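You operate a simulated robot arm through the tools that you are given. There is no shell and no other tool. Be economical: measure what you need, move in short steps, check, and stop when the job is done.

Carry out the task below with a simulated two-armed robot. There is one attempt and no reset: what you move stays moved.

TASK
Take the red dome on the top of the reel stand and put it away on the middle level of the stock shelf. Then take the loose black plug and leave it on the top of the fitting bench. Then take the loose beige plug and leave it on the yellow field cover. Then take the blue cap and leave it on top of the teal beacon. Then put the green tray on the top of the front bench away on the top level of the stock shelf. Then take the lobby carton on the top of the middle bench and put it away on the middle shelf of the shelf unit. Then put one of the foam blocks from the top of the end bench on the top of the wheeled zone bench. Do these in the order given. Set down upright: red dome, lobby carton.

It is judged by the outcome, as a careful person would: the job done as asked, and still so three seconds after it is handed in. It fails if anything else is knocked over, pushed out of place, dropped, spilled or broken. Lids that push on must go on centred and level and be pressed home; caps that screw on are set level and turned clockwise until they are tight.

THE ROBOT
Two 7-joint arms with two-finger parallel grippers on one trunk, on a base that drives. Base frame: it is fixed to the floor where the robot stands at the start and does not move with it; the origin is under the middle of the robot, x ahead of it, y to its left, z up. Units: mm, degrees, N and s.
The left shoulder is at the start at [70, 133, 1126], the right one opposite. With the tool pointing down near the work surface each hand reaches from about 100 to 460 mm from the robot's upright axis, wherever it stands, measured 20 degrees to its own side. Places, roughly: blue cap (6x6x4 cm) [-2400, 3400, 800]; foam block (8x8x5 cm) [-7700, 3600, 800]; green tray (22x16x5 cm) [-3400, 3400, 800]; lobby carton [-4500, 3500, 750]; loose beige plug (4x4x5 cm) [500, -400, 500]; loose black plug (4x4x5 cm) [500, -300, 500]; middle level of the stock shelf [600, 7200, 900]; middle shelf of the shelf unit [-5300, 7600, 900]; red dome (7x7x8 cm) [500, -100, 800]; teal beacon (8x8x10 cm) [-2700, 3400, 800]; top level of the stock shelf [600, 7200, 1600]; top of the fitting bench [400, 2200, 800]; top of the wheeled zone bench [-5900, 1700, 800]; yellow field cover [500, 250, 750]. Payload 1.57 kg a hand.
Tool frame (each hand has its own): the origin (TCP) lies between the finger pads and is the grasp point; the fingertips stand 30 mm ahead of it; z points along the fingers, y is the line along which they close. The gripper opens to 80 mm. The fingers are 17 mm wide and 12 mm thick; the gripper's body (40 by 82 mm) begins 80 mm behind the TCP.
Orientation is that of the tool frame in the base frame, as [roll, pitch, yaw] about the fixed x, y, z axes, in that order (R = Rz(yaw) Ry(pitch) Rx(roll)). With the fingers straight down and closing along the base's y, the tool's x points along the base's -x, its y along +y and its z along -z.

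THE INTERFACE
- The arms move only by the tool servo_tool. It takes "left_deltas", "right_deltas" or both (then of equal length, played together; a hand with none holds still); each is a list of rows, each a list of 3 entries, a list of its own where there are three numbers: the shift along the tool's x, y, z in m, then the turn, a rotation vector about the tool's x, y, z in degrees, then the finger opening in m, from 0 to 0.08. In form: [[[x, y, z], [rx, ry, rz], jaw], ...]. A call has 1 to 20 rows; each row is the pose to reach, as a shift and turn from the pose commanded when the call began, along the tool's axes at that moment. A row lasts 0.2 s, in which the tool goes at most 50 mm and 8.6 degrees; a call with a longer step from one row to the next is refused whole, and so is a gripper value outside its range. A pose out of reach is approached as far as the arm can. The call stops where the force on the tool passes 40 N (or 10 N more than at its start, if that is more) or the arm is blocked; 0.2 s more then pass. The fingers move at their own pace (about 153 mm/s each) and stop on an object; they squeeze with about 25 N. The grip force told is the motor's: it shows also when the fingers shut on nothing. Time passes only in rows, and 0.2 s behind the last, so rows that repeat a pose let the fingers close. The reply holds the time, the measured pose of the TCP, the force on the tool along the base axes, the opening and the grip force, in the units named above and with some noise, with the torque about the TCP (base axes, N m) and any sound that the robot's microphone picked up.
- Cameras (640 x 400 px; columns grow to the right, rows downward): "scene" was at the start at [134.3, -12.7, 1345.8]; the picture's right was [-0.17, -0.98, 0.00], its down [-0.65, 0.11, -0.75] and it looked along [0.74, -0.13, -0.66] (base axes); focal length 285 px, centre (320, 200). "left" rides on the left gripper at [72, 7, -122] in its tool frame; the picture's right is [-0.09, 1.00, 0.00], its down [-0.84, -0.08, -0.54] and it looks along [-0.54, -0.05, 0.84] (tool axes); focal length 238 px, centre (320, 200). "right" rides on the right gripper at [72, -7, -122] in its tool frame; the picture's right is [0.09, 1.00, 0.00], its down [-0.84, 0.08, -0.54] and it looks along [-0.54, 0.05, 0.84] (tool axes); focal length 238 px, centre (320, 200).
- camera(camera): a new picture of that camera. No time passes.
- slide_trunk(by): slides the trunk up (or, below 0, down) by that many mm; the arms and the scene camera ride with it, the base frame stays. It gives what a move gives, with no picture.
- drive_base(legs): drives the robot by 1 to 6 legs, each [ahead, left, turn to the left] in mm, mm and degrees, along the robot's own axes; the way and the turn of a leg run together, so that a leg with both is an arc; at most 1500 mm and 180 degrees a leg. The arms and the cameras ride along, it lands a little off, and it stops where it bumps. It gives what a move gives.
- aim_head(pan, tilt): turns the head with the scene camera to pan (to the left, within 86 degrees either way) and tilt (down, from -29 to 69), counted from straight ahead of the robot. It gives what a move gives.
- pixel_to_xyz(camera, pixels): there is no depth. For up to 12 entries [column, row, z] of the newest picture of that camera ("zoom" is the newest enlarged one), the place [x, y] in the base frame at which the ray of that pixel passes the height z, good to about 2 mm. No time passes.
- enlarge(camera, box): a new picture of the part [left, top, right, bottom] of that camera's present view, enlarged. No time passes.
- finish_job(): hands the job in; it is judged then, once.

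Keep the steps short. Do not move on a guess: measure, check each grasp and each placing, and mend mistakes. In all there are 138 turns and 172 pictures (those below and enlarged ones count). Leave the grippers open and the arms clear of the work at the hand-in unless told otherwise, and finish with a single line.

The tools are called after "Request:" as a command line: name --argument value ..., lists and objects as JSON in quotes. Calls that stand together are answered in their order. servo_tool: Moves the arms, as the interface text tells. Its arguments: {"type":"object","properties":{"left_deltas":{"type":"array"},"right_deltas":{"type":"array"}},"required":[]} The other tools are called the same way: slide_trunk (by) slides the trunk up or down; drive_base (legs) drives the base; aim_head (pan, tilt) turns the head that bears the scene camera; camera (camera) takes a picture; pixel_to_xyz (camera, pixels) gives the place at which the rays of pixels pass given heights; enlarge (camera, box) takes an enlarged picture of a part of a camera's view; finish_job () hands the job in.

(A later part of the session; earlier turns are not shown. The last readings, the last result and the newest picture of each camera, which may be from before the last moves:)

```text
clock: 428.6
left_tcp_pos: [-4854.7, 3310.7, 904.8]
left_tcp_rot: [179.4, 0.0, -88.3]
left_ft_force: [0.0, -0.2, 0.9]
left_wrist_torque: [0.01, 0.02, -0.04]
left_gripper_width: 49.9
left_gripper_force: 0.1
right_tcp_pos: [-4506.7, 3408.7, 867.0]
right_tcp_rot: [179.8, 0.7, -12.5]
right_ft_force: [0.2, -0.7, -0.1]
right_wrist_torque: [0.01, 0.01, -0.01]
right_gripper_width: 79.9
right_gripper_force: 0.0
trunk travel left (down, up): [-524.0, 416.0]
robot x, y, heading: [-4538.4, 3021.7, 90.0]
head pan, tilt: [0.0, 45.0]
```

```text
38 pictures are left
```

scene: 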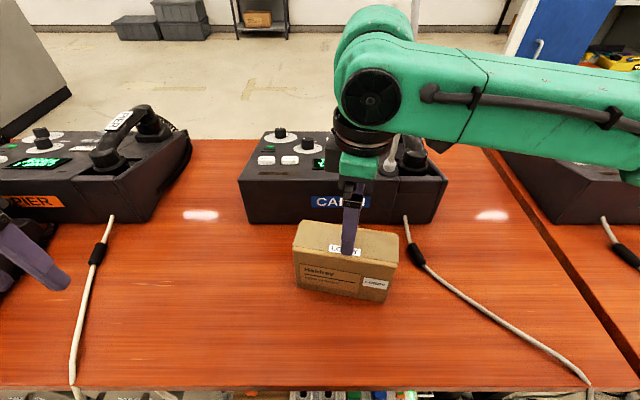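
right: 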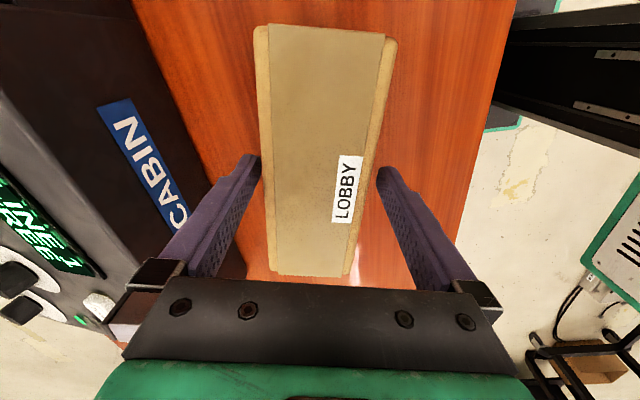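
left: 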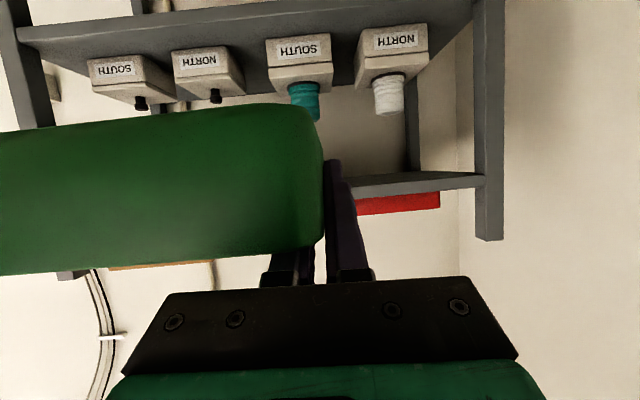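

Carton between the fingers. I shift 2 mm, lower 47 mm more, close, and lift 60 mm.

Request:
servo_tool --right_deltas '[[[0, 0.002, 0], [0, 0, 0], 0.08], [[0, 0.002, 0.01], [0, 0, 0], 0.08], [[0, 0.002, 0.01], [0, 0, 0], 0.08]]'

Request:
slide_trunk --by -37

Request:
servo_tool --right_deltas '[[[0, 0, 0], [0, 0, 0], 0.045], [[0, 0, 0], [0, 0, 0], 0.045], [[0, 0, 0], [0, 0, 0], 0.045]]'

Request:
slide_trunk --by 80

Request:
camera --camera "scene"

```text
clock: 429.4
left_tcp_pos: [-4854.3, 3309.7, 904.6]
left_tcp_rot: [179.4, -0.1, -88.4]
left_ft_force: [-0.2, -0.3, 0.0]
left_wrist_torque: [0.0, -0.01, -0.03]
left_gripper_width: 50.2
left_gripper_force: 0.1
right_tcp_pos: [-4507.5, 3405.9, 857.9]
right_tcp_rot: [179.9, 0.8, -12.6]
right_ft_force: [-0.7, -0.2, 1.0]
right_wrist_torque: [-0.04, -0.02, 0.0]
right_gripper_width: 80.1
right_gripper_force: 0.0
trunk travel left (down, up): [-524.0, 416.0]
robot x, y, heading: [-4541.5, 3022.4, 90.2]
head pan, tilt: [0.0, 45.0]
```

```text
clock: 430.2
left_tcp_pos: [-4854.2, 3309.6, 867.8]
left_tcp_rot: [179.4, 0.2, -88.3]
left_ft_force: [-0.4, -0.2, 0.5]
left_wrist_torque: [-0.01, 0.01, 0.0]
left_gripper_width: 50.0
left_gripper_force: 0.1
right_tcp_pos: [-4506.8, 3406.9, 821.3]
right_tcp_rot: [179.9, 0.7, -12.5]
right_ft_force: [0.4, -1.0, 0.2]
right_wrist_torque: [0.0, -0.04, 0.01]
right_gripper_width: 80.0
right_gripper_force: 0.0
trunk travel left (down, up): [-487.0, 453.0]
robot x, y, heading: [-4537.9, 3025.8, 90.2]
head pan, tilt: [0.0, 45.0]
```

```text
clock: 431.0
left_tcp_pos: [-4853.7, 3309.2, 867.8]
left_tcp_rot: [179.5, 0.2, -88.3]
left_ft_force: [0.1, 0.2, -0.2]
left_wrist_torque: [0.03, -0.03, 0.01]
left_gripper_width: 49.9
left_gripper_force: 0.1
right_tcp_pos: [-4507.4, 3407.8, 821.8]
right_tcp_rot: [179.8, 0.6, -12.5]
right_ft_force: [0.5, 0.3, 1.5]
right_wrist_torque: [0.16, -0.05, 0.09]
right_gripper_width: 62.2
right_gripper_force: 24.7
trunk travel left (down, up): [-487.0, 453.0]
robot x, y, heading: [-4540.5, 3026.1, 90.3]
head pan, tilt: [0.0, 45.0]
```

```text
clock: 432.1
left_tcp_pos: [-4854.1, 3311.1, 946.7]
left_tcp_rot: [179.4, 0.0, -88.3]
left_ft_force: [0.1, 0.2, -0.4]
left_wrist_torque: [-0.02, -0.01, 0.0]
left_gripper_width: 50.1
left_gripper_force: 0.1
right_tcp_pos: [-4506.3, 3407.0, 900.9]
right_tcp_rot: [179.9, 0.7, -12.5]
right_ft_force: [0.6, 0.5, -4.2]
right_wrist_torque: [0.04, 0.03, 0.0]
right_gripper_width: 62.1
right_gripper_force: 24.4
trunk travel left (down, up): [-567.0, 373.0]
robot x, y, heading: [-4541.6, 3020.6, 90.2]
head pan, tilt: [0.0, 45.0]
```

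```text
37 pictures are left
```

scene: 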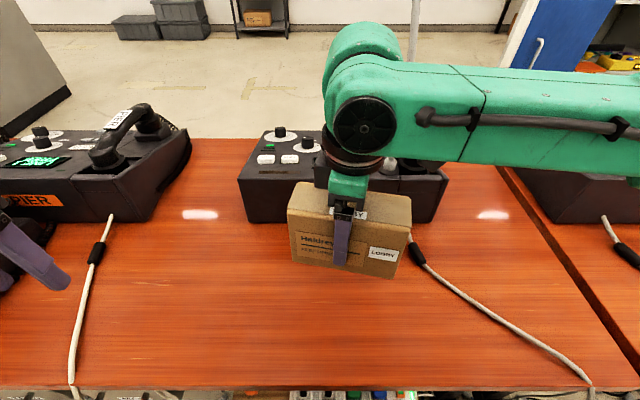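

The carton is held, upright. The benches block the straight way, so I go round their right end: back, right to x≈-1000, ahead to y≈4450, then left behind the benches.

Request:
slide_trunk --by 90

Request:
drive_base --legs '[[-570, 0, 0], [0, -1200, 0], [0, -1200, 0], [0, -1140, 0], [1000, 0, 0], [1000, 0, 0]]'

Request:
aim_head --pan 60 --tilt 15

Request:
camera --camera "scene"

```text
clock: 433.4
left_tcp_pos: [-4855.1, 3311.1, 1037.2]
left_tcp_rot: [179.4, 0.0, -88.3]
left_ft_force: [0.3, 0.4, 0.8]
left_wrist_torque: [0.0, 0.03, -0.02]
left_gripper_width: 49.8
left_gripper_force: 0.0
right_tcp_pos: [-4506.7, 3407.7, 991.1]
right_tcp_rot: [179.9, 0.7, -12.5]
right_ft_force: [-1.0, 0.3, -4.1]
right_wrist_torque: [-0.02, -0.01, -0.02]
right_gripper_width: 62.1
right_gripper_force: 25.1
trunk travel left (down, up): [-657.0, 283.0]
robot x, y, heading: [-4543.8, 3024.8, 90.1]
head pan, tilt: [0.0, 45.0]
```

```text
clock: 463.1
left_tcp_pos: [-1311.2, 4669.7, 1037.3]
left_tcp_rot: [179.4, 0.0, -88.4]
left_ft_force: [-0.3, 0.5, -0.4]
left_wrist_torque: [-0.03, 0.0, 0.01]
left_gripper_width: 49.7
left_gripper_force: 0.1
right_tcp_pos: [-962.0, 4764.6, 990.2]
right_tcp_rot: [179.9, 0.7, -12.6]
right_ft_force: [-0.2, 0.3, -4.8]
right_wrist_torque: [-0.03, 0.01, 0.01]
right_gripper_width: 61.9
right_gripper_force: 25.1
trunk travel left (down, up): [-657.0, 283.0]
robot x, y, heading: [-1000.1, 4384.8, 90.1]
head pan, tilt: [0.0, 45.0]
```

```text
clock: 464.4
left_tcp_pos: [-1310.2, 4670.0, 1038.3]
left_tcp_rot: [179.4, 0.0, -88.4]
left_ft_force: [-0.4, -0.5, -0.4]
left_wrist_torque: [0.01, -0.01, 0.03]
left_gripper_width: 50.0
left_gripper_force: 0.1
right_tcp_pos: [-961.5, 4765.7, 990.7]
right_tcp_rot: [179.9, 0.7, -12.5]
right_ft_force: [0.3, -0.6, -4.5]
right_wrist_torque: [0.03, -0.04, -0.03]
right_gripper_width: 62.0
right_gripper_force: 25.4
trunk travel left (down, up): [-657.0, 283.0]
robot x, y, heading: [-995.7, 4382.9, 90.2]
head pan, tilt: [60.0, 15.0]
```

```text
36 pictures are left
```

scene: 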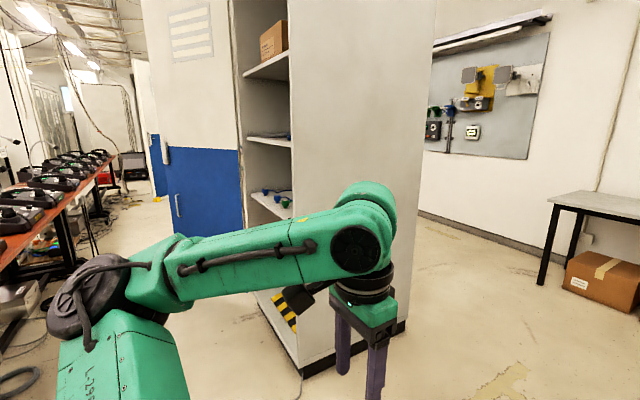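

Request:
pixel_to_xyz --camera "scene" --pixels '[[303, 376, 0], [405, 330, 0], [244, 295, 0], [120, 190, 0], [420, 212, 0], [100, 232, 0], [115, 155, 780], [20, 258, 750]]'

```text
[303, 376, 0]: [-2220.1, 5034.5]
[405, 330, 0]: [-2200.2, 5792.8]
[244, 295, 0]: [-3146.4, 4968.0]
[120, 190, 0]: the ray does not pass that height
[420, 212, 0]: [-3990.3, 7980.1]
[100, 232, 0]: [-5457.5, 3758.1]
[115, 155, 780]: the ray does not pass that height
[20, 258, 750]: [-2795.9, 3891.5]
```

The cabinet spans y 5000–5800 with open floor behind it. I go ahead to y≈6580 and then left to before the shelf unit.

Request:
drive_base --legs '[[1100, 0, 0], [1080, 0, 0], [0, 1450, 0], [0, 1450, 0], [0, 1300, 0]]'

Request:
aim_head --pan 0 --tilt 22

Request:
camera --camera "scene"

```text
clock: 495.2
left_tcp_pos: [-5547.2, 6859.4, 1037.0]
left_tcp_rot: [179.4, -0.1, -88.9]
left_ft_force: [0.4, 0.4, -0.2]
left_wrist_torque: [-0.02, 0.04, 0.02]
left_gripper_width: 49.8
left_gripper_force: 0.0
right_tcp_pos: [-5199.0, 6952.5, 991.3]
right_tcp_rot: [179.9, 0.7, -13.0]
right_ft_force: [0.5, 0.6, -4.7]
right_wrist_torque: [0.03, 0.0, 0.0]
right_gripper_width: 62.0
right_gripper_force: 25.5
trunk travel left (down, up): [-657.0, 283.0]
robot x, y, heading: [-5242.0, 6568.7, 89.5]
head pan, tilt: [60.0, 15.0]
```

```text
clock: 496.5
left_tcp_pos: [-5548.0, 6860.3, 1038.3]
left_tcp_rot: [179.4, 0.0, -88.7]
left_ft_force: [-1.0, -0.3, 0.4]
left_wrist_torque: [0.0, 0.03, 0.01]
left_gripper_width: 50.3
left_gripper_force: 0.0
right_tcp_pos: [-5199.1, 6952.9, 991.3]
right_tcp_rot: [179.8, 0.6, -13.0]
right_ft_force: [-0.4, -0.7, -4.2]
right_wrist_torque: [-0.03, -0.01, -0.02]
right_gripper_width: 61.8
right_gripper_force: 25.1
trunk travel left (down, up): [-657.0, 283.0]
robot x, y, heading: [-5237.2, 6570.9, 89.6]
head pan, tilt: [0.0, 22.0]
```

```text
35 pictures are left
```

scene: 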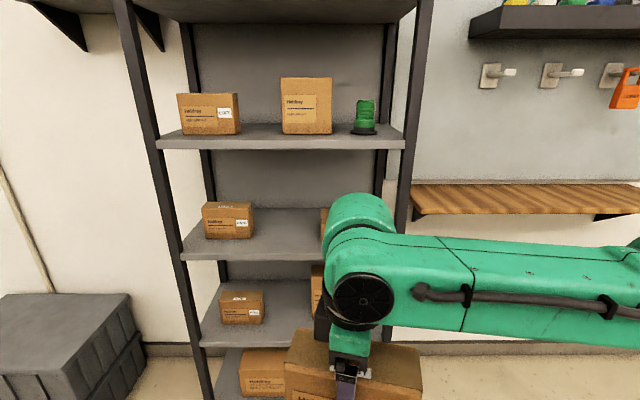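

Request:
pixel_to_xyz --camera "scene" --pixels '[[183, 258, 900], [400, 258, 900], [280, 256, 900], [204, 238, 905], [252, 237, 905], [322, 237, 905], [208, 345, 550], [160, 146, 1270], [250, 213, 900], [407, 212, 900]]'

Request:
enlarge --camera "scene" --box '[160, 110, 440, 290]'

```text
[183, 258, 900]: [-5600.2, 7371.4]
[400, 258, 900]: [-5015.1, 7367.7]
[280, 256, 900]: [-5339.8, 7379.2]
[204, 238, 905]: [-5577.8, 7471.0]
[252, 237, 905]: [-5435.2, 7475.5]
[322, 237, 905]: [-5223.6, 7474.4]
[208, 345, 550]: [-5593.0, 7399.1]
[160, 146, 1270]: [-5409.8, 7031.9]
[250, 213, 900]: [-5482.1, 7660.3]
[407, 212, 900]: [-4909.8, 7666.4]
```

```text
2.22 times, centred on (300, 200) of scene
```

zoom: 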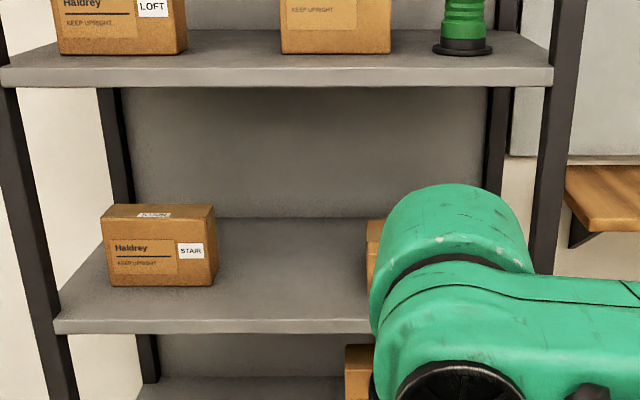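

The straight posture would bring the elbow against the right post. Turning the carton lengthwise (65 mm wide, gap is 211 mm) lets me use the same arm posture as for the dome. I wind the wrist back, stretch the arm, turn the base 15° right and go to a stand-off.

Request:
servo_tool --right_deltas '[[[0.0057, -0.0073, 0], [0, 0, 7.7], 0.045], [[0.0114, -0.0146, 0], [0, 0, 15.4], 0.045], [[0.017, -0.022, 0], [0, 0, 23.1], 0.045], [[0.023, -0.029, 0], [0, 0, 30.8], 0.045], [[0.0285, -0.036, 0], [0, 0, 38.5], 0.045], [[0.034, -0.0436, 0], [0, 0, 46.2], 0.045], [[0.04, -0.051, 0], [0, 0, 53.9], 0.045], [[0.0456, -0.058, 0], [0, 0, 61.6], 0.045], [[0.051, -0.0654, 0], [0, 0, 69.3], 0.045], [[0.057, -0.0727, 0], [0, 0, 77], 0.045], [[0.057, -0.0727, 0], [0, 0, 77], 0.045]]'

Request:
servo_tool --right_deltas '[[[-0.01, 0.014, 0], [0, 0, 0], 0.045], [[-0.02, 0.028, 0], [0, 0, 0], 0.045], [[-0.02, 0.035, 0], [0, 0, 0], 0.045]]'

Request:
drive_base --legs '[[0, 0, -14.6], [0, 410, 0], [150, 0, 0]]'

Request:
camera --camera "scene"

```text
clock: 498.9
left_tcp_pos: [-5547.7, 6859.4, 1036.7]
left_tcp_rot: [179.5, 0.0, -88.9]
left_ft_force: [0.1, -0.4, -0.1]
left_wrist_torque: [0.02, 0.0, -0.02]
left_gripper_width: 50.1
left_gripper_force: 0.1
right_tcp_pos: [-5128.8, 7009.2, 990.3]
right_tcp_rot: [179.3, 0.0, -90.1]
right_ft_force: [0.0, 0.7, -3.9]
right_wrist_torque: [0.0, -0.03, 0.0]
right_gripper_width: 61.8
right_gripper_force: 24.5
trunk travel left (down, up): [-657.0, 283.0]
robot x, y, heading: [-5236.7, 6572.9, 89.4]
head pan, tilt: [0.0, 22.0]
```

```text
clock: 499.7
left_tcp_pos: [-5547.4, 6858.6, 1036.9]
left_tcp_rot: [179.4, 0.0, -88.8]
left_ft_force: [0.0, -0.1, -0.2]
left_wrist_torque: [0.0, -0.01, 0.01]
left_gripper_width: 50.1
left_gripper_force: 0.0
right_tcp_pos: [-5157.7, 7026.8, 989.0]
right_tcp_rot: [179.1, 0.2, -90.1]
right_ft_force: [0.2, -0.8, -4.7]
right_wrist_torque: [0.01, -0.02, 0.0]
right_gripper_width: 61.8
right_gripper_force: 25.3
right hand out of reach, approached as far as the arm can: row 3
trunk travel left (down, up): [-657.0, 283.0]
robot x, y, heading: [-5233.1, 6567.2, 89.8]
head pan, tilt: [0.0, 22.0]
```

```text
clock: 504.1
left_tcp_pos: [-5817.6, 7178.3, 1037.7]
left_tcp_rot: [179.3, 0.1, -103.3]
left_ft_force: [0.4, 0.5, 0.8]
left_wrist_torque: [0.01, 0.01, 0.0]
left_gripper_width: 50.0
left_gripper_force: 0.0
right_tcp_pos: [-5399.5, 7243.4, 990.0]
right_tcp_rot: [179.3, 0.3, -104.5]
right_ft_force: [0.6, -0.6, -4.1]
right_wrist_torque: [0.02, 0.02, -0.02]
right_gripper_width: 61.8
right_gripper_force: 24.6
trunk travel left (down, up): [-657.0, 283.0]
robot x, y, heading: [-5590.7, 6820.6, 75.1]
head pan, tilt: [0.0, 22.0]
```

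```text
33 pictures are left
```

scene: 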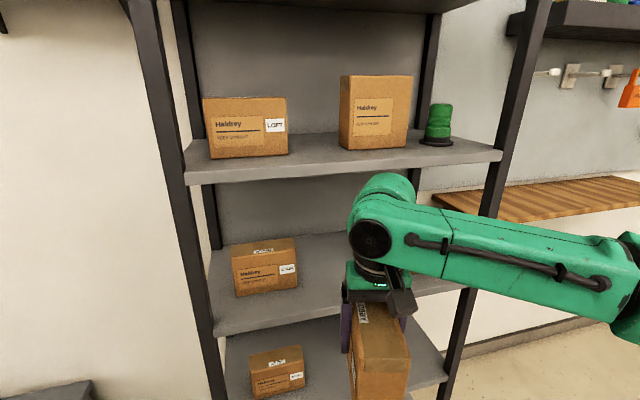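

The posture suits. I check the level height and neighbours in this view before going in.

Request:
pixel_to_xyz --camera "scene" --pixels '[[216, 330, 900], [320, 310, 900], [460, 287, 900], [298, 287, 900], [236, 297, 900], [188, 183, 1240], [495, 160, 1240], [440, 270, 900]]'

Request:
camera --camera "right"

```text
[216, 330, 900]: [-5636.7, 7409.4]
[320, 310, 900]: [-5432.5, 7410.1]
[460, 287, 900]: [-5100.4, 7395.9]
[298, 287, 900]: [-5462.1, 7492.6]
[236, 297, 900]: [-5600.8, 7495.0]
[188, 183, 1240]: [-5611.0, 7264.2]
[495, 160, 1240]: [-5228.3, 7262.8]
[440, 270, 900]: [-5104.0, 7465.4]
```

```text
32 pictures are left
```

right: 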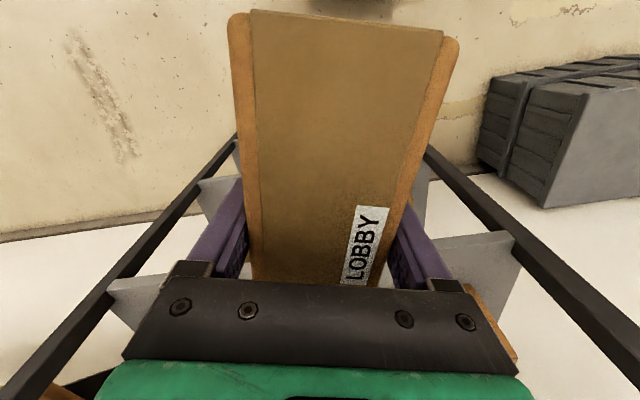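

Triangulating both views: level surface z≈845, front edge y≈7470, gap x -5464…-5221, level above underside ≈1172. The wrist passes beneath it closely, so I lower first and stop just before the edge to compare.

Request:
slide_trunk --by -60

Request:
drive_base --legs '[[115, 0, 0]]'

Request:
aim_head --pan -10 --tilt 22

Request:
camera --camera "scene"

Request:
camera --camera "left"

```text
clock: 505.1
left_tcp_pos: [-5818.4, 7180.7, 977.2]
left_tcp_rot: [179.4, -0.1, -103.3]
left_ft_force: [0.3, -0.4, 0.8]
left_wrist_torque: [0.0, 0.02, -0.01]
left_gripper_width: 49.8
left_gripper_force: 0.0
right_tcp_pos: [-5399.1, 7244.6, 929.0]
right_tcp_rot: [179.3, 0.1, -104.5]
right_ft_force: [0.7, -0.7, -4.0]
right_wrist_torque: [0.06, 0.01, -0.02]
right_gripper_width: 61.8
right_gripper_force: 24.8
trunk travel left (down, up): [-597.0, 343.0]
robot x, y, heading: [-5591.0, 6820.6, 75.1]
head pan, tilt: [0.0, 22.0]
```

```text
clock: 506.3
left_tcp_pos: [-5787.9, 7291.5, 978.5]
left_tcp_rot: [179.4, 0.0, -103.4]
left_ft_force: [-0.5, -0.2, -0.6]
left_wrist_torque: [0.0, 0.01, -0.01]
left_gripper_width: 50.2
left_gripper_force: 0.2
right_tcp_pos: [-5369.6, 7355.9, 929.0]
right_tcp_rot: [179.2, 0.1, -104.4]
right_ft_force: [1.1, 0.0, -5.4]
right_wrist_torque: [0.04, 0.01, 0.01]
right_gripper_width: 61.7
right_gripper_force: 25.6
trunk travel left (down, up): [-597.0, 343.0]
robot x, y, heading: [-5559.6, 6932.3, 75.1]
head pan, tilt: [0.0, 22.0]
```

```text
clock: 507.0
left_tcp_pos: [-5788.7, 7292.9, 976.5]
left_tcp_rot: [179.4, 0.0, -103.3]
left_ft_force: [0.2, 0.1, 0.3]
left_wrist_torque: [0.02, 0.03, 0.03]
left_gripper_width: 49.8
left_gripper_force: 0.0
right_tcp_pos: [-5368.4, 7355.8, 928.1]
right_tcp_rot: [179.3, 0.1, -104.5]
right_ft_force: [0.6, 0.2, -4.3]
right_wrist_torque: [-0.02, -0.02, 0.02]
right_gripper_width: 62.1
right_gripper_force: 24.5
trunk travel left (down, up): [-597.0, 343.0]
robot x, y, heading: [-5560.6, 6939.2, 75.3]
head pan, tilt: [-10.0, 22.0]
```

```text
31 pictures are left
```

scene: 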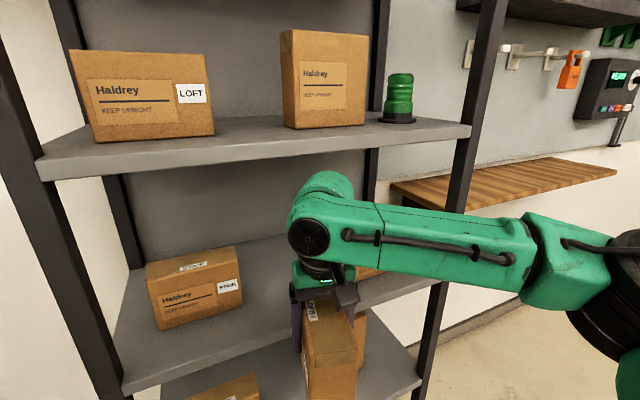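

```text
30 pictures are left
```

left: 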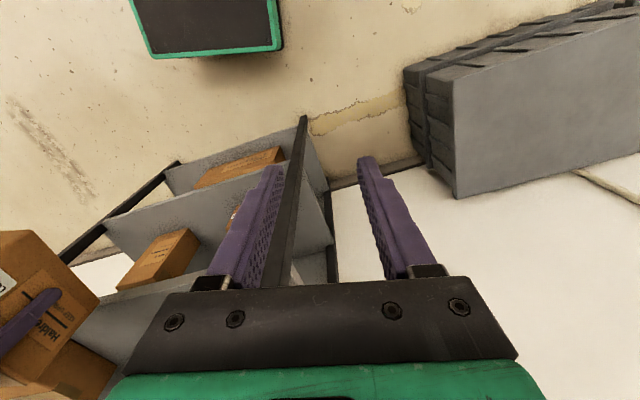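

The wrist top and the underside of the level above come within about a centimetre, too close. Gripping the carton ~30 mm lower would solve it. I measure the wooden ledge at right as a place to regrip.

Request:
pixel_to_xyz --camera "scene" --pixels '[[392, 187, 960], [465, 209, 960], [617, 174, 960], [555, 158, 960], [392, 187, 1000], [465, 209, 1000], [280, 340, 845], [122, 390, 845], [430, 292, 845], [330, 158, 1172], [236, 300, 845], [365, 330, 845]]'

Request:
enlarge --camera "scene" --box '[100, 120, 480, 400]'

```text
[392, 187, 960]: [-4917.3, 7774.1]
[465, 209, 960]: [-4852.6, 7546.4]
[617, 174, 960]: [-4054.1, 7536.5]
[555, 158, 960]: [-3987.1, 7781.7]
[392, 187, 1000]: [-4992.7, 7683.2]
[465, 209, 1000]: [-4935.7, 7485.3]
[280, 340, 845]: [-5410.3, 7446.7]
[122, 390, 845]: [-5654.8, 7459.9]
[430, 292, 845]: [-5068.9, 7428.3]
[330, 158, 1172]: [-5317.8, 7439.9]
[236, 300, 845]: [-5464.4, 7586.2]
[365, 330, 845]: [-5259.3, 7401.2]
```

```text
1.43 times, centred on (290, 260) of scene
```

zoom: 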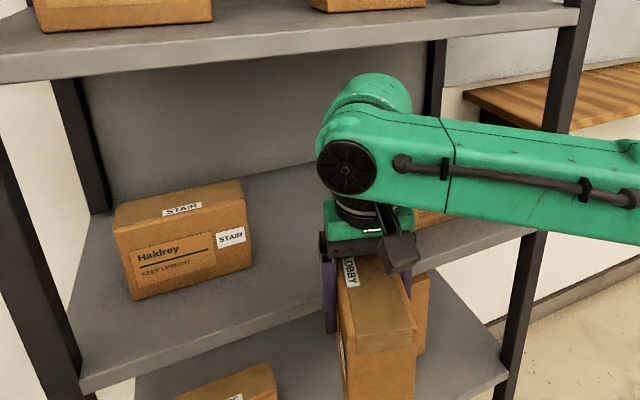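

The ledge is at z≈913, y 7618–7880, with open space above. I raise, back out, move right along to it and stop just short to look.

Request:
slide_trunk --by 100

Request:
drive_base --legs '[[-100, 0, 0], [0, -600, 0], [400, 0, 0]]'

Request:
aim_head --pan 0 --tilt 30

Request:
camera --camera "scene"

```text
clock: 508.3
left_tcp_pos: [-5788.5, 7291.4, 1076.9]
left_tcp_rot: [179.4, 0.0, -103.2]
left_ft_force: [0.0, 0.8, 0.0]
left_wrist_torque: [-0.04, 0.02, 0.02]
left_gripper_width: 50.2
left_gripper_force: 0.1
right_tcp_pos: [-5369.0, 7356.8, 1028.2]
right_tcp_rot: [179.2, 0.1, -104.5]
right_ft_force: [0.0, -0.4, -4.9]
right_wrist_torque: [0.01, 0.0, 0.02]
right_gripper_width: 61.8
right_gripper_force: 25.0
trunk travel left (down, up): [-697.0, 243.0]
robot x, y, heading: [-5556.7, 6937.2, 75.1]
head pan, tilt: [-10.0, 22.0]
```

```text
clock: 514.4
left_tcp_pos: [-5146.6, 7404.8, 1077.4]
left_tcp_rot: [178.9, -0.6, -103.3]
left_ft_force: [0.3, 0.2, 0.5]
left_wrist_torque: [0.01, 0.0, -0.02]
left_gripper_width: 49.8
left_gripper_force: 0.1
right_tcp_pos: [-4726.2, 7473.4, 1027.7]
right_tcp_rot: [179.2, 0.0, -104.6]
right_ft_force: [-0.8, 0.4, -5.3]
right_wrist_torque: [0.01, 0.0, 0.0]
right_gripper_width: 61.8
right_gripper_force: 25.0
trunk travel left (down, up): [-697.0, 243.0]
robot x, y, heading: [-4917.0, 7048.6, 75.1]
head pan, tilt: [-10.0, 22.0]
stopped in leg 3: the force on the tool passed its limit at 83 N (the readings are from after the stop); the commanded pose is now the measured one
```

```text
clock: 515.1
left_tcp_pos: [-5145.5, 7404.4, 1077.0]
left_tcp_rot: [178.9, -0.6, -103.2]
left_ft_force: [0.3, -0.1, -0.2]
left_wrist_torque: [-0.02, 0.0, 0.01]
left_gripper_width: 49.8
left_gripper_force: 0.2
right_tcp_pos: [-4726.2, 7472.6, 1028.5]
right_tcp_rot: [179.2, 0.1, -104.5]
right_ft_force: [-0.4, 0.2, -5.7]
right_wrist_torque: [-0.03, 0.01, -0.01]
right_gripper_width: 61.9
right_gripper_force: 24.9
trunk travel left (down, up): [-697.0, 243.0]
robot x, y, heading: [-4915.0, 7049.7, 75.4]
head pan, tilt: [0.0, 30.0]
```

```text
28 pictures are left
```

scene: 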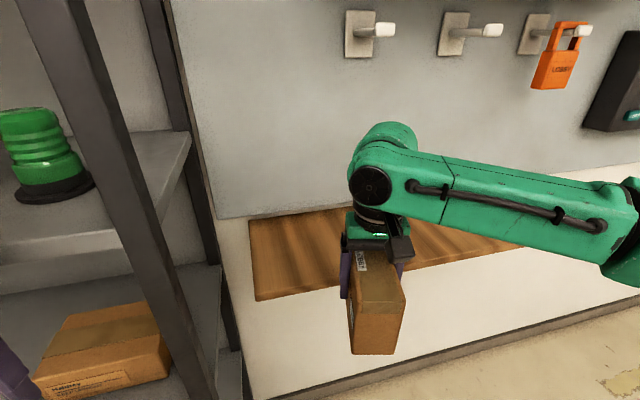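

The left hand touched the shelf's upper level on the way and stopped; nothing seems moved. I back off, go well right of the unit, then turn square to the wall and go to the ledge.

Request:
drive_base --legs '[[-80, 0, 0], [0, -600, 0], [0, 0, 18], [390, 0, 0]]'

Request:
aim_head --pan 10 --tilt 30

Request:
camera --camera "scene"

Request:
camera --camera "right"

```text
clock: 522.2
left_tcp_pos: [-4700.2, 7468.4, 1077.7]
left_tcp_rot: [179.0, -0.5, -85.3]
left_ft_force: [-0.6, 0.0, -0.1]
left_wrist_torque: [0.0, -0.02, 0.0]
left_gripper_width: 50.2
left_gripper_force: 0.1
right_tcp_pos: [-4321.3, 7663.2, 1028.3]
right_tcp_rot: [179.3, 0.2, -86.6]
right_ft_force: [0.5, 0.3, -5.5]
right_wrist_torque: [0.03, -0.03, -0.01]
right_gripper_width: 61.9
right_gripper_force: 25.3
trunk travel left (down, up): [-697.0, 243.0]
robot x, y, heading: [-4370.2, 7203.4, 92.9]
head pan, tilt: [0.0, 30.0]
```

```text
clock: 523.0
left_tcp_pos: [-4699.6, 7469.0, 1077.7]
left_tcp_rot: [179.1, -0.6, -85.2]
left_ft_force: [-0.6, -0.1, 0.1]
left_wrist_torque: [0.0, 0.01, 0.04]
left_gripper_width: 50.1
left_gripper_force: 0.1
right_tcp_pos: [-4322.0, 7665.1, 1027.1]
right_tcp_rot: [179.1, 0.0, -86.6]
right_ft_force: [0.7, -0.1, -4.2]
right_wrist_torque: [-0.02, 0.0, -0.01]
right_gripper_width: 61.9
right_gripper_force: 24.8
trunk travel left (down, up): [-697.0, 243.0]
robot x, y, heading: [-4373.6, 7200.6, 92.9]
head pan, tilt: [10.0, 30.0]
```

```text
27 pictures are left
```

scene: 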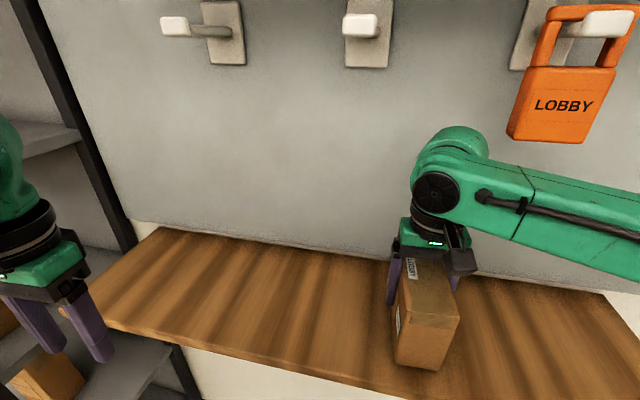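

```text
26 pictures are left
```

right: 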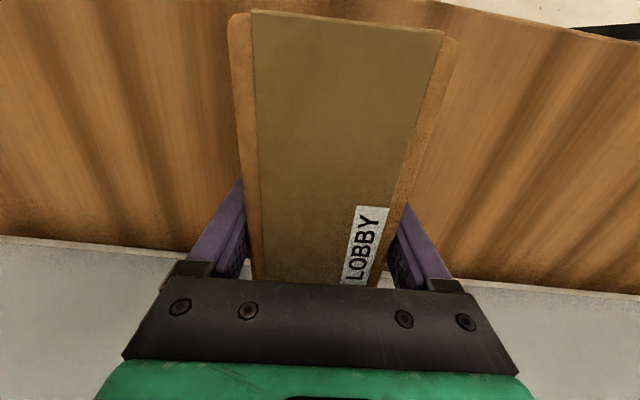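

The carton is over the ledge. I go 40 mm further in and lower in small steps until the ledge bears it.

Request:
drive_base --legs '[[40, 0, 0]]'

Request:
servo_tool --right_deltas '[[[0, 0, 0.015], [0, 0, 0], 0.045], [[0, 0, 0.025], [0, 0, 0], 0.045], [[0, 0, 0.029], [0, 0, 0], 0.045], [[0, 0, 0.033], [0, 0, 0], 0.045], [[0, 0, 0.037], [0, 0, 0], 0.045], [[0, 0, 0.041], [0, 0, 0], 0.045], [[0, 0, 0.045], [0, 0, 0], 0.045], [[0, 0, 0.049], [0, 0, 0], 0.045], [[0, 0, 0.053], [0, 0, 0], 0.045], [[0, 0, 0.057], [0, 0, 0], 0.045], [[0, 0, 0.061], [0, 0, 0], 0.045], [[0, 0, 0.065], [0, 0, 0], 0.045], [[0, 0, 0.069], [0, 0, 0], 0.045], [[0, 0, 0.073], [0, 0, 0], 0.045], [[0, 0, 0.077], [0, 0, 0], 0.045]]'

Request:
camera --camera "scene"

```text
clock: 523.9
left_tcp_pos: [-4703.0, 7504.7, 1079.4]
left_tcp_rot: [179.0, -0.5, -85.4]
left_ft_force: [0.0, -0.3, 0.0]
left_wrist_torque: [0.06, -0.02, -0.03]
left_gripper_width: 50.2
left_gripper_force: 0.0
right_tcp_pos: [-4323.7, 7699.9, 1028.9]
right_tcp_rot: [179.3, 0.3, -86.6]
right_ft_force: [-0.1, -1.3, -3.4]
right_wrist_torque: [0.04, 0.0, 0.02]
right_gripper_width: 61.7
right_gripper_force: 24.7
trunk travel left (down, up): [-697.0, 243.0]
robot x, y, heading: [-4373.0, 7240.7, 93.1]
head pan, tilt: [10.0, 30.0]
```

```text
clock: 525.4
left_tcp_pos: [-4702.7, 7504.7, 1078.0]
left_tcp_rot: [179.1, -0.5, -85.3]
left_ft_force: [-0.8, -0.4, 0.1]
left_wrist_torque: [0.0, 0.01, -0.02]
left_gripper_width: 50.0
left_gripper_force: 0.1
right_tcp_pos: [-4325.2, 7700.2, 991.0]
right_tcp_rot: [179.2, 0.6, -86.5]
right_ft_force: [-2.5, -6.9, 14.9]
right_wrist_torque: [-1.2, -0.66, -0.37]
right_gripper_width: 62.0
right_gripper_force: 25.2
trunk travel left (down, up): [-697.0, 243.0]
robot x, y, heading: [-4374.4, 7245.3, 93.2]
head pan, tilt: [10.0, 30.0]
stopped in row 7 (right hand): the force on the tool passed its limit at 44 N (the readings are from after the stop); the commanded pose is now the measured one
```

```text
25 pictures are left
```

scene: 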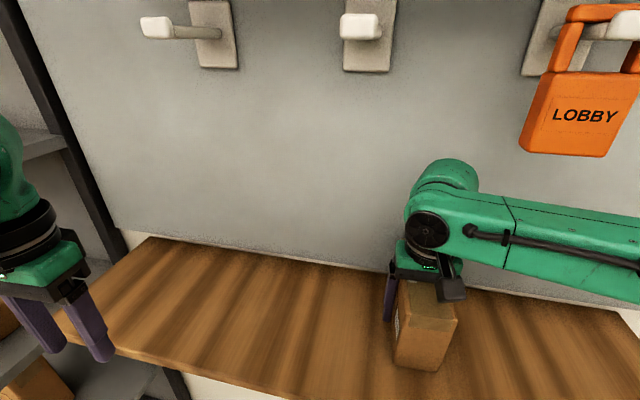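

The ledge bears it. I open, slide the fingers 32 mm lower, close again and lift 25 mm.

Request:
servo_tool --right_deltas '[[[0, 0, -0.002], [0, 0, 0], 0.07], [[0, 0, -0.002], [0, 0, 0], 0.08], [[0, 0, 0.01], [0, 0, 0], 0.08], [[0, 0, 0.022], [0, 0, 0], 0.08], [[0, 0, 0.03], [0, 0, 0], 0.08], [[0, 0, 0.03], [0, 0, 0], 0.045], [[0, 0, 0.03], [0, 0, 0], 0.045], [[0, 0, 0.03], [0, 0, 0], 0.045], [[0, 0, 0.015], [0, 0, 0], 0.045], [[0, 0, -0.005], [0, 0, 0], 0.045], [[0, 0, -0.005], [0, 0, 0], 0.045]]'

Request:
camera --camera "scene"

```text
clock: 526.2
left_tcp_pos: [-4702.4, 7503.1, 1078.1]
left_tcp_rot: [179.1, -0.3, -85.3]
left_ft_force: [0.0, -0.3, 0.4]
left_wrist_torque: [-0.01, 0.01, 0.0]
left_gripper_width: 49.8
left_gripper_force: 0.1
right_tcp_pos: [-4324.7, 7702.3, 990.8]
right_tcp_rot: [179.1, 1.7, -86.8]
right_ft_force: [-0.8, -12.1, 18.4]
right_wrist_torque: [-0.52, -0.9, -0.69]
right_gripper_width: 78.7
right_gripper_force: 0.1
trunk travel left (down, up): [-697.0, 243.0]
robot x, y, heading: [-4372.5, 7243.5, 92.9]
head pan, tilt: [10.0, 30.0]
stopped in row 3 (right hand): the force on the tool passed its limit at 50 N (the readings are from after the stop); the commanded pose is now the measured one
```

```text
24 pictures are left
```

scene: 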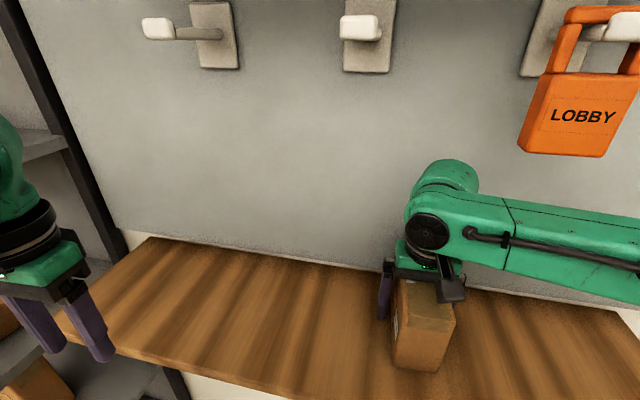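

The hand met resistance at once after opening. I look closely before anything else.

Request:
camera --camera "right"

Request:
enlarge --camera "scene" --box '[340, 220, 500, 390]'

```text
23 pictures are left
```

right: 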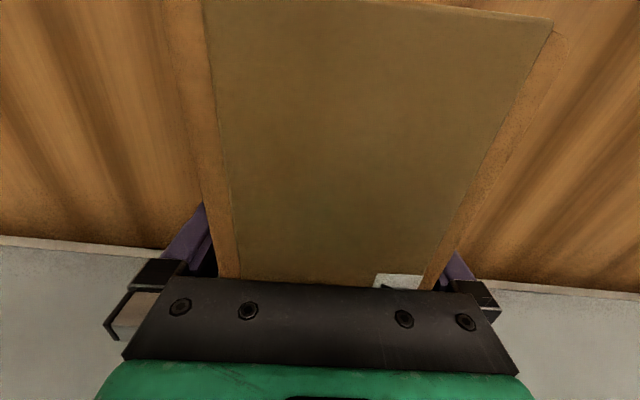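

```text
2.35 times, centred on (420, 305) of scene
```

zoom: 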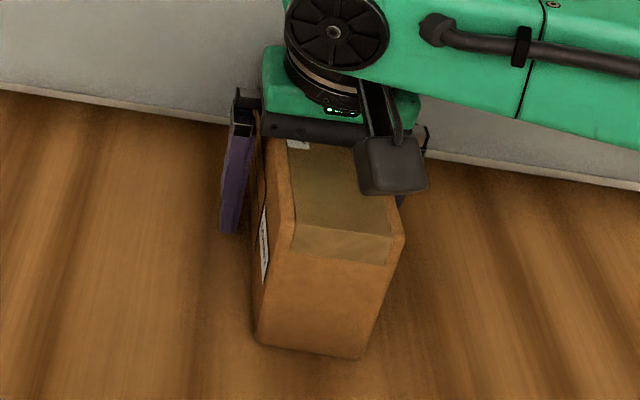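

The carton slid up about 28 mm in the grip when it met the ledge (ledge is ≈947), so the hand is already low on it, its top almost at the palm. I rise 4 mm, close there, and lift 30 mm.

Request:
servo_tool --right_deltas '[[[0, 0, -0.004], [0, 0, 0], 0.08], [[0, 0, -0.004], [0, 0, 0], 0.08], [[0, 0, -0.004], [0, 0, 0], 0.045], [[0, 0, -0.004], [0, 0, 0], 0.045], [[0, 0, -0.004], [0, 0, 0], 0.045], [[0, 0, -0.02], [0, 0, 0], 0.045], [[0, 0, -0.034], [0, 0, 0], 0.045], [[0, 0, -0.034], [0, 0, 0], 0.045]]'

Request:
enlarge --camera "scene" --box '[320, 140, 500, 390]'

```text
clock: 528.0
left_tcp_pos: [-4701.9, 7509.1, 1077.4]
left_tcp_rot: [179.1, -0.6, -85.4]
left_ft_force: [0.8, -0.4, 0.3]
left_wrist_torque: [0.01, -0.01, 0.01]
left_gripper_width: 50.2
left_gripper_force: 0.2
right_tcp_pos: [-4323.6, 7706.6, 1019.8]
right_tcp_rot: [179.1, 1.3, -86.8]
right_ft_force: [-0.6, -0.2, -4.7]
right_wrist_torque: [0.0, 0.0, -0.02]
right_gripper_width: 62.0
right_gripper_force: 25.5
trunk travel left (down, up): [-697.0, 243.0]
robot x, y, heading: [-4373.4, 7239.7, 93.1]
head pan, tilt: [10.0, 30.0]
```

```text
1.60 times, centred on (410, 265) of scene
```

zoom: 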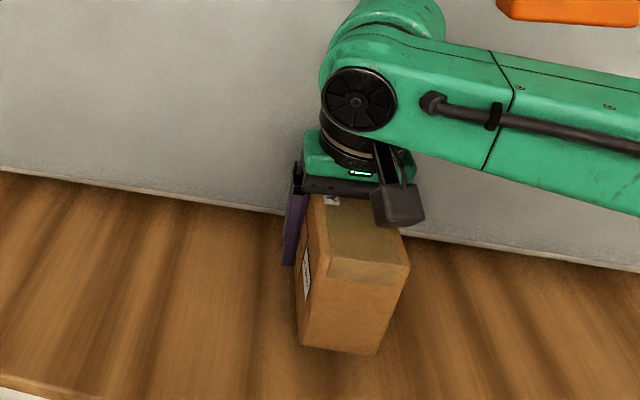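

Held low now (bottom ≈46 mm under the TCP). I return to the stand-off before the shelf unit at heading 75°, trunk lowered for entry.

Request:
drive_base --legs '[[-450, 0, 0], [0, 0, -18], [-183, 0, 0], [0, 1230, 0]]'

Request:
slide_trunk --by -115

Request:
aim_head --pan -10 --tilt 22

Request:
camera --camera "scene"

```text
clock: 538.7
left_tcp_pos: [-5837.1, 7280.8, 1077.0]
left_tcp_rot: [179.1, -0.6, -102.5]
left_ft_force: [-0.2, -0.6, 0.1]
left_wrist_torque: [-0.02, 0.02, -0.01]
left_gripper_width: 50.2
left_gripper_force: 0.0
right_tcp_pos: [-5416.3, 7356.4, 1020.8]
right_tcp_rot: [179.1, 1.3, -104.0]
right_ft_force: [0.0, -0.2, -3.6]
right_wrist_torque: [0.06, 0.0, -0.01]
right_gripper_width: 61.7
right_gripper_force: 24.8
trunk travel left (down, up): [-697.0, 243.0]
robot x, y, heading: [-5603.1, 6924.2, 75.9]
head pan, tilt: [10.0, 30.0]
```

```text
clock: 540.1
left_tcp_pos: [-5837.3, 7278.6, 962.4]
left_tcp_rot: [179.0, -0.6, -102.5]
left_ft_force: [-0.3, -0.1, 0.5]
left_wrist_torque: [-0.03, -0.03, 0.0]
left_gripper_width: 50.1
left_gripper_force: 0.2
right_tcp_pos: [-5416.1, 7357.1, 906.1]
right_tcp_rot: [179.2, 1.3, -103.8]
right_ft_force: [-0.6, 0.2, -4.6]
right_wrist_torque: [0.07, -0.01, -0.02]
right_gripper_width: 61.9
right_gripper_force: 24.6
trunk travel left (down, up): [-582.0, 358.0]
robot x, y, heading: [-5601.5, 6926.7, 75.5]
head pan, tilt: [10.0, 30.0]
```

```text
clock: 541.0
left_tcp_pos: [-5837.4, 7279.0, 962.5]
left_tcp_rot: [179.1, -0.6, -102.4]
left_ft_force: [0.0, 0.5, 0.5]
left_wrist_torque: [-0.03, -0.01, 0.0]
left_gripper_width: 50.2
left_gripper_force: 0.1
right_tcp_pos: [-5415.5, 7356.7, 905.5]
right_tcp_rot: [179.0, 1.4, -103.9]
right_ft_force: [-1.1, 0.1, -4.0]
right_wrist_torque: [0.0, -0.03, -0.02]
right_gripper_width: 62.1
right_gripper_force: 25.6
trunk travel left (down, up): [-582.0, 358.0]
robot x, y, heading: [-5600.0, 6926.2, 75.8]
head pan, tilt: [-10.0, 22.0]
```

```text
20 pictures are left
```

scene: 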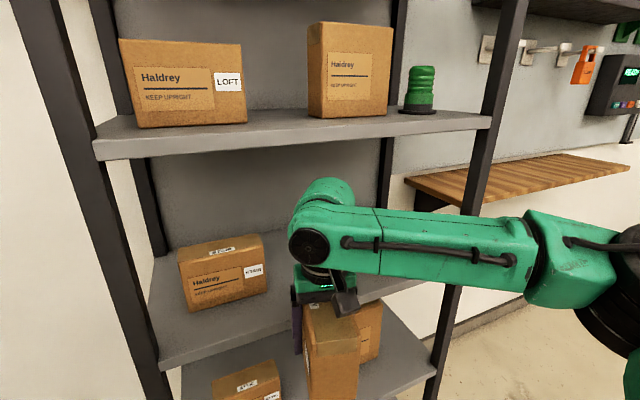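

Wrist top now shows about 19 mm below the level's underside. I drive in (29 right, 200 ahead) and lower in small steps to contact.

Request:
drive_base --legs '[[0, -29, 0], [200, 0, 0]]'

Request:
servo_tool --right_deltas '[[[0, 0, 0.004], [0, 0, 0], 0.045], [[0, 0, 0.007], [0, 0, 0], 0.045], [[0, 0, 0.01], [0, 0, 0], 0.045], [[0, 0, 0.013], [0, 0, 0], 0.045], [[0, 0, 0.016], [0, 0, 0], 0.045], [[0, 0, 0.019], [0, 0, 0], 0.045], [[0, 0, 0.022], [0, 0, 0], 0.045], [[0, 0, 0.025], [0, 0, 0], 0.045], [[0, 0, 0.028], [0, 0, 0], 0.045]]'

Request:
camera --camera "scene"

Request:
camera --camera "right"

```text
clock: 543.0
left_tcp_pos: [-5759.6, 7469.5, 962.0]
left_tcp_rot: [179.0, -0.5, -102.6]
left_ft_force: [1.6, -0.2, 0.6]
left_wrist_torque: [-0.02, -0.03, 0.01]
left_gripper_width: 50.0
left_gripper_force: 0.0
right_tcp_pos: [-5338.8, 7547.0, 906.4]
right_tcp_rot: [179.1, 1.4, -103.9]
right_ft_force: [-1.1, 0.1, -4.0]
right_wrist_torque: [0.05, 0.04, -0.01]
right_gripper_width: 62.2
right_gripper_force: 25.4
trunk travel left (down, up): [-582.0, 358.0]
robot x, y, heading: [-5524.7, 7120.2, 75.8]
head pan, tilt: [-10.0, 22.0]
```

```text
clock: 544.6
left_tcp_pos: [-5759.9, 7466.7, 962.4]
left_tcp_rot: [179.0, -0.4, -102.5]
left_ft_force: [-0.6, 0.1, -0.7]
left_wrist_torque: [0.01, 0.02, 0.02]
left_gripper_width: 49.8
left_gripper_force: 0.1
right_tcp_pos: [-5338.0, 7547.2, 890.5]
right_tcp_rot: [179.0, 2.2, -104.0]
right_ft_force: [-0.1, -4.0, 16.6]
right_wrist_torque: [-1.86, -0.24, 0.0]
right_gripper_width: 62.0
right_gripper_force: 25.3
trunk travel left (down, up): [-582.0, 358.0]
robot x, y, heading: [-5524.3, 7117.5, 75.7]
head pan, tilt: [-10.0, 22.0]
stopped in row 7 (right hand): the force on the tool passed its limit at 46 N (the readings are from after the stop); the commanded pose is now the measured one
```

```text
19 pictures are left
```

scene: 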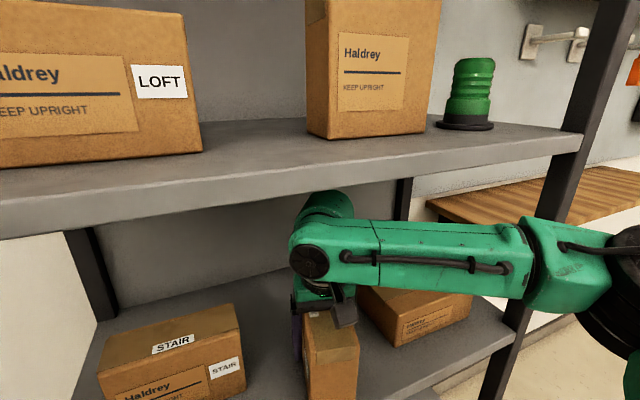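

```text
18 pictures are left
```

right: 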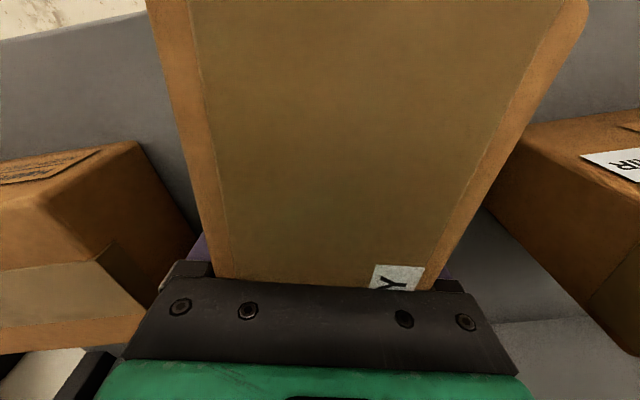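

The carton stands on the middle shelf in the gap. I open, rise 14 mm, and back straight out along it.

Request:
servo_tool --right_deltas '[[[0, 0, -0.002], [0, 0, 0], 0.07], [[0, 0, -0.002], [0, 0, 0], 0.08], [[0, 0, -0.008], [0, 0, 0], 0.08], [[0, 0, -0.014], [0, 0, 0], 0.08], [[0, 0, -0.014], [0, 0, 0], 0.08]]'

Request:
drive_base --legs '[[-320, 0, 0]]'

Request:
camera --camera "scene"

```text
clock: 545.8
left_tcp_pos: [-5759.7, 7468.6, 961.9]
left_tcp_rot: [179.0, -0.6, -102.5]
left_ft_force: [0.6, -0.5, -0.9]
left_wrist_torque: [0.03, 0.02, 0.03]
left_gripper_width: 50.0
left_gripper_force: 0.0
right_tcp_pos: [-5338.8, 7551.2, 904.1]
right_tcp_rot: [179.0, 2.0, -104.0]
right_ft_force: [-0.6, 0.6, 0.0]
right_wrist_torque: [0.01, -0.01, -0.03]
right_gripper_width: 79.9
right_gripper_force: 0.1
trunk travel left (down, up): [-582.0, 358.0]
robot x, y, heading: [-5529.4, 7120.1, 75.7]
head pan, tilt: [-10.0, 22.0]
```

```text
clock: 548.0
left_tcp_pos: [-5839.8, 7154.6, 961.9]
left_tcp_rot: [179.0, -0.4, -102.1]
left_ft_force: [0.5, -0.6, -0.2]
left_wrist_torque: [0.0, -0.03, 0.0]
left_gripper_width: 49.9
left_gripper_force: 0.1
right_tcp_pos: [-5420.4, 7239.9, 904.6]
right_tcp_rot: [179.0, 2.1, -103.5]
right_ft_force: [0.4, 0.4, 0.0]
right_wrist_torque: [0.01, 0.03, -0.01]
right_gripper_width: 80.0
right_gripper_force: 0.2
trunk travel left (down, up): [-582.0, 358.0]
robot x, y, heading: [-5603.1, 6805.4, 76.4]
head pan, tilt: [-10.0, 22.0]
```

```text
17 pictures are left
```

scene: 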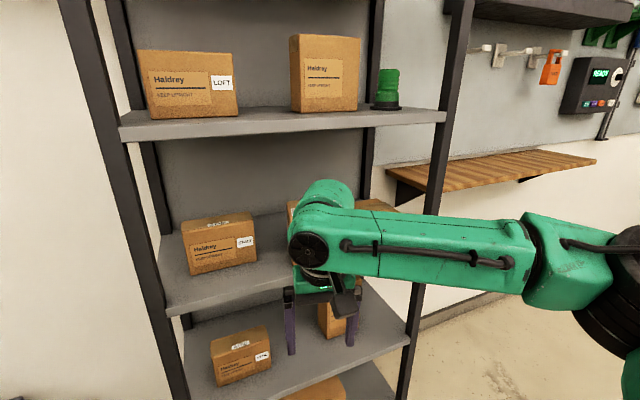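

The carton is put away. Last: the foam block, on the end bench far along the same row, from the front aisle. I go back the known way behind the cabinet and round the benches.

Request:
drive_base --legs '[[-200, 0, 13.4], [0, -1500, 0], [0, -1500, 0], [0, -1500, 0], [-1400, -160, 0], [-1400, 0, 0]]'

Request:
slide_trunk --by 100

```text
clock: 583.7
left_tcp_pos: [-1348.6, 4039.1, 962.4]
left_tcp_rot: [179.0, -0.5, -90.1]
left_ft_force: [0.7, 0.4, 1.0]
left_wrist_torque: [0.01, 0.0, 0.0]
left_gripper_width: 50.0
left_gripper_force: 0.1
right_tcp_pos: [-955.4, 4207.2, 904.0]
right_tcp_rot: [179.0, 2.0, -91.6]
right_ft_force: [-0.1, -1.0, 0.6]
right_wrist_torque: [0.03, 0.0, -0.04]
right_gripper_width: 80.0
right_gripper_force: 0.1
trunk travel left (down, up): [-582.0, 358.0]
robot x, y, heading: [-1048.6, 3748.0, 88.1]
head pan, tilt: [-10.0, 22.0]
```

```text
clock: 585.0
left_tcp_pos: [-1350.9, 4039.9, 1062.3]
left_tcp_rot: [179.1, -0.5, -90.1]
left_ft_force: [-0.2, -0.1, -0.4]
left_wrist_torque: [0.01, -0.02, 0.01]
left_gripper_width: 50.1
left_gripper_force: 0.0
right_tcp_pos: [-955.3, 4208.3, 1002.9]
right_tcp_rot: [178.9, 2.0, -91.5]
right_ft_force: [-0.2, 0.0, 0.1]
right_wrist_torque: [-0.02, 0.0, 0.01]
right_gripper_width: 80.2
right_gripper_force: 0.1
trunk travel left (down, up): [-682.0, 258.0]
robot x, y, heading: [-1047.9, 3747.4, 88.0]
head pan, tilt: [-10.0, 22.0]
```

On course. Now back to y≈2430 with the heading squared, and left along the front aisle to x≈-7400.

Request:
drive_base --legs '[[-1320, 0, 2], [0, 1270, 0], [0, 1270, 0], [0, 1270, 0], [0, 1270, 0], [0, 1270, 0]]'

Request:
aim_head --pan 10 --tilt 28

Request:
camera --camera "scene"

```text
clock: 617.9
left_tcp_pos: [-6702.0, 2444.5, 1061.5]
left_tcp_rot: [179.0, -0.7, -76.3]
left_ft_force: [-0.1, -0.5, -0.9]
left_wrist_torque: [-0.01, -0.05, -0.01]
left_gripper_width: 50.1
left_gripper_force: 0.1
right_tcp_pos: [-6358.8, 2702.0, 1002.6]
right_tcp_rot: [179.0, 1.9, -78.1]
right_ft_force: [0.1, -0.5, 0.1]
right_wrist_torque: [-0.01, -0.04, 0.03]
right_gripper_width: 79.9
right_gripper_force: 0.1
trunk travel left (down, up): [-682.0, 258.0]
robot x, y, heading: [-6336.9, 2233.5, 102.0]
head pan, tilt: [-10.0, 22.0]
stopped in leg 6: the robot was blocked; the commanded pose is now the measured one
```

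```text
clock: 618.8
left_tcp_pos: [-6701.7, 2442.2, 1062.9]
left_tcp_rot: [178.9, -0.6, -76.5]
left_ft_force: [0.2, 0.5, 0.5]
left_wrist_torque: [0.01, -0.02, -0.05]
left_gripper_width: 49.8
left_gripper_force: 0.0
right_tcp_pos: [-6359.5, 2700.9, 1001.9]
right_tcp_rot: [179.0, 1.9, -78.0]
right_ft_force: [0.1, 0.0, 0.0]
right_wrist_torque: [-0.04, 0.01, 0.01]
right_gripper_width: 80.0
right_gripper_force: 0.0
trunk travel left (down, up): [-682.0, 258.0]
robot x, y, heading: [-6337.2, 2229.7, 102.0]
head pan, tilt: [10.0, 28.0]
```

```text
16 pictures are left
```

scene: 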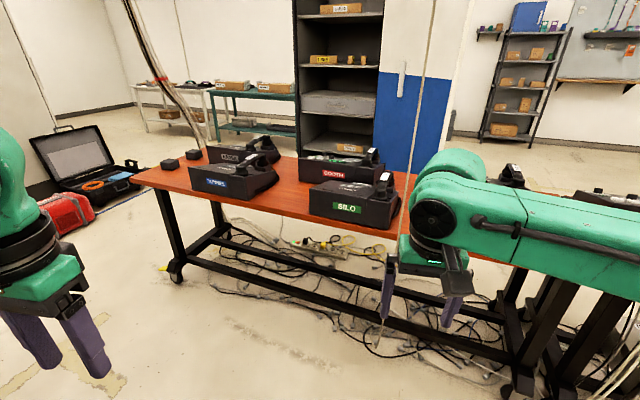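

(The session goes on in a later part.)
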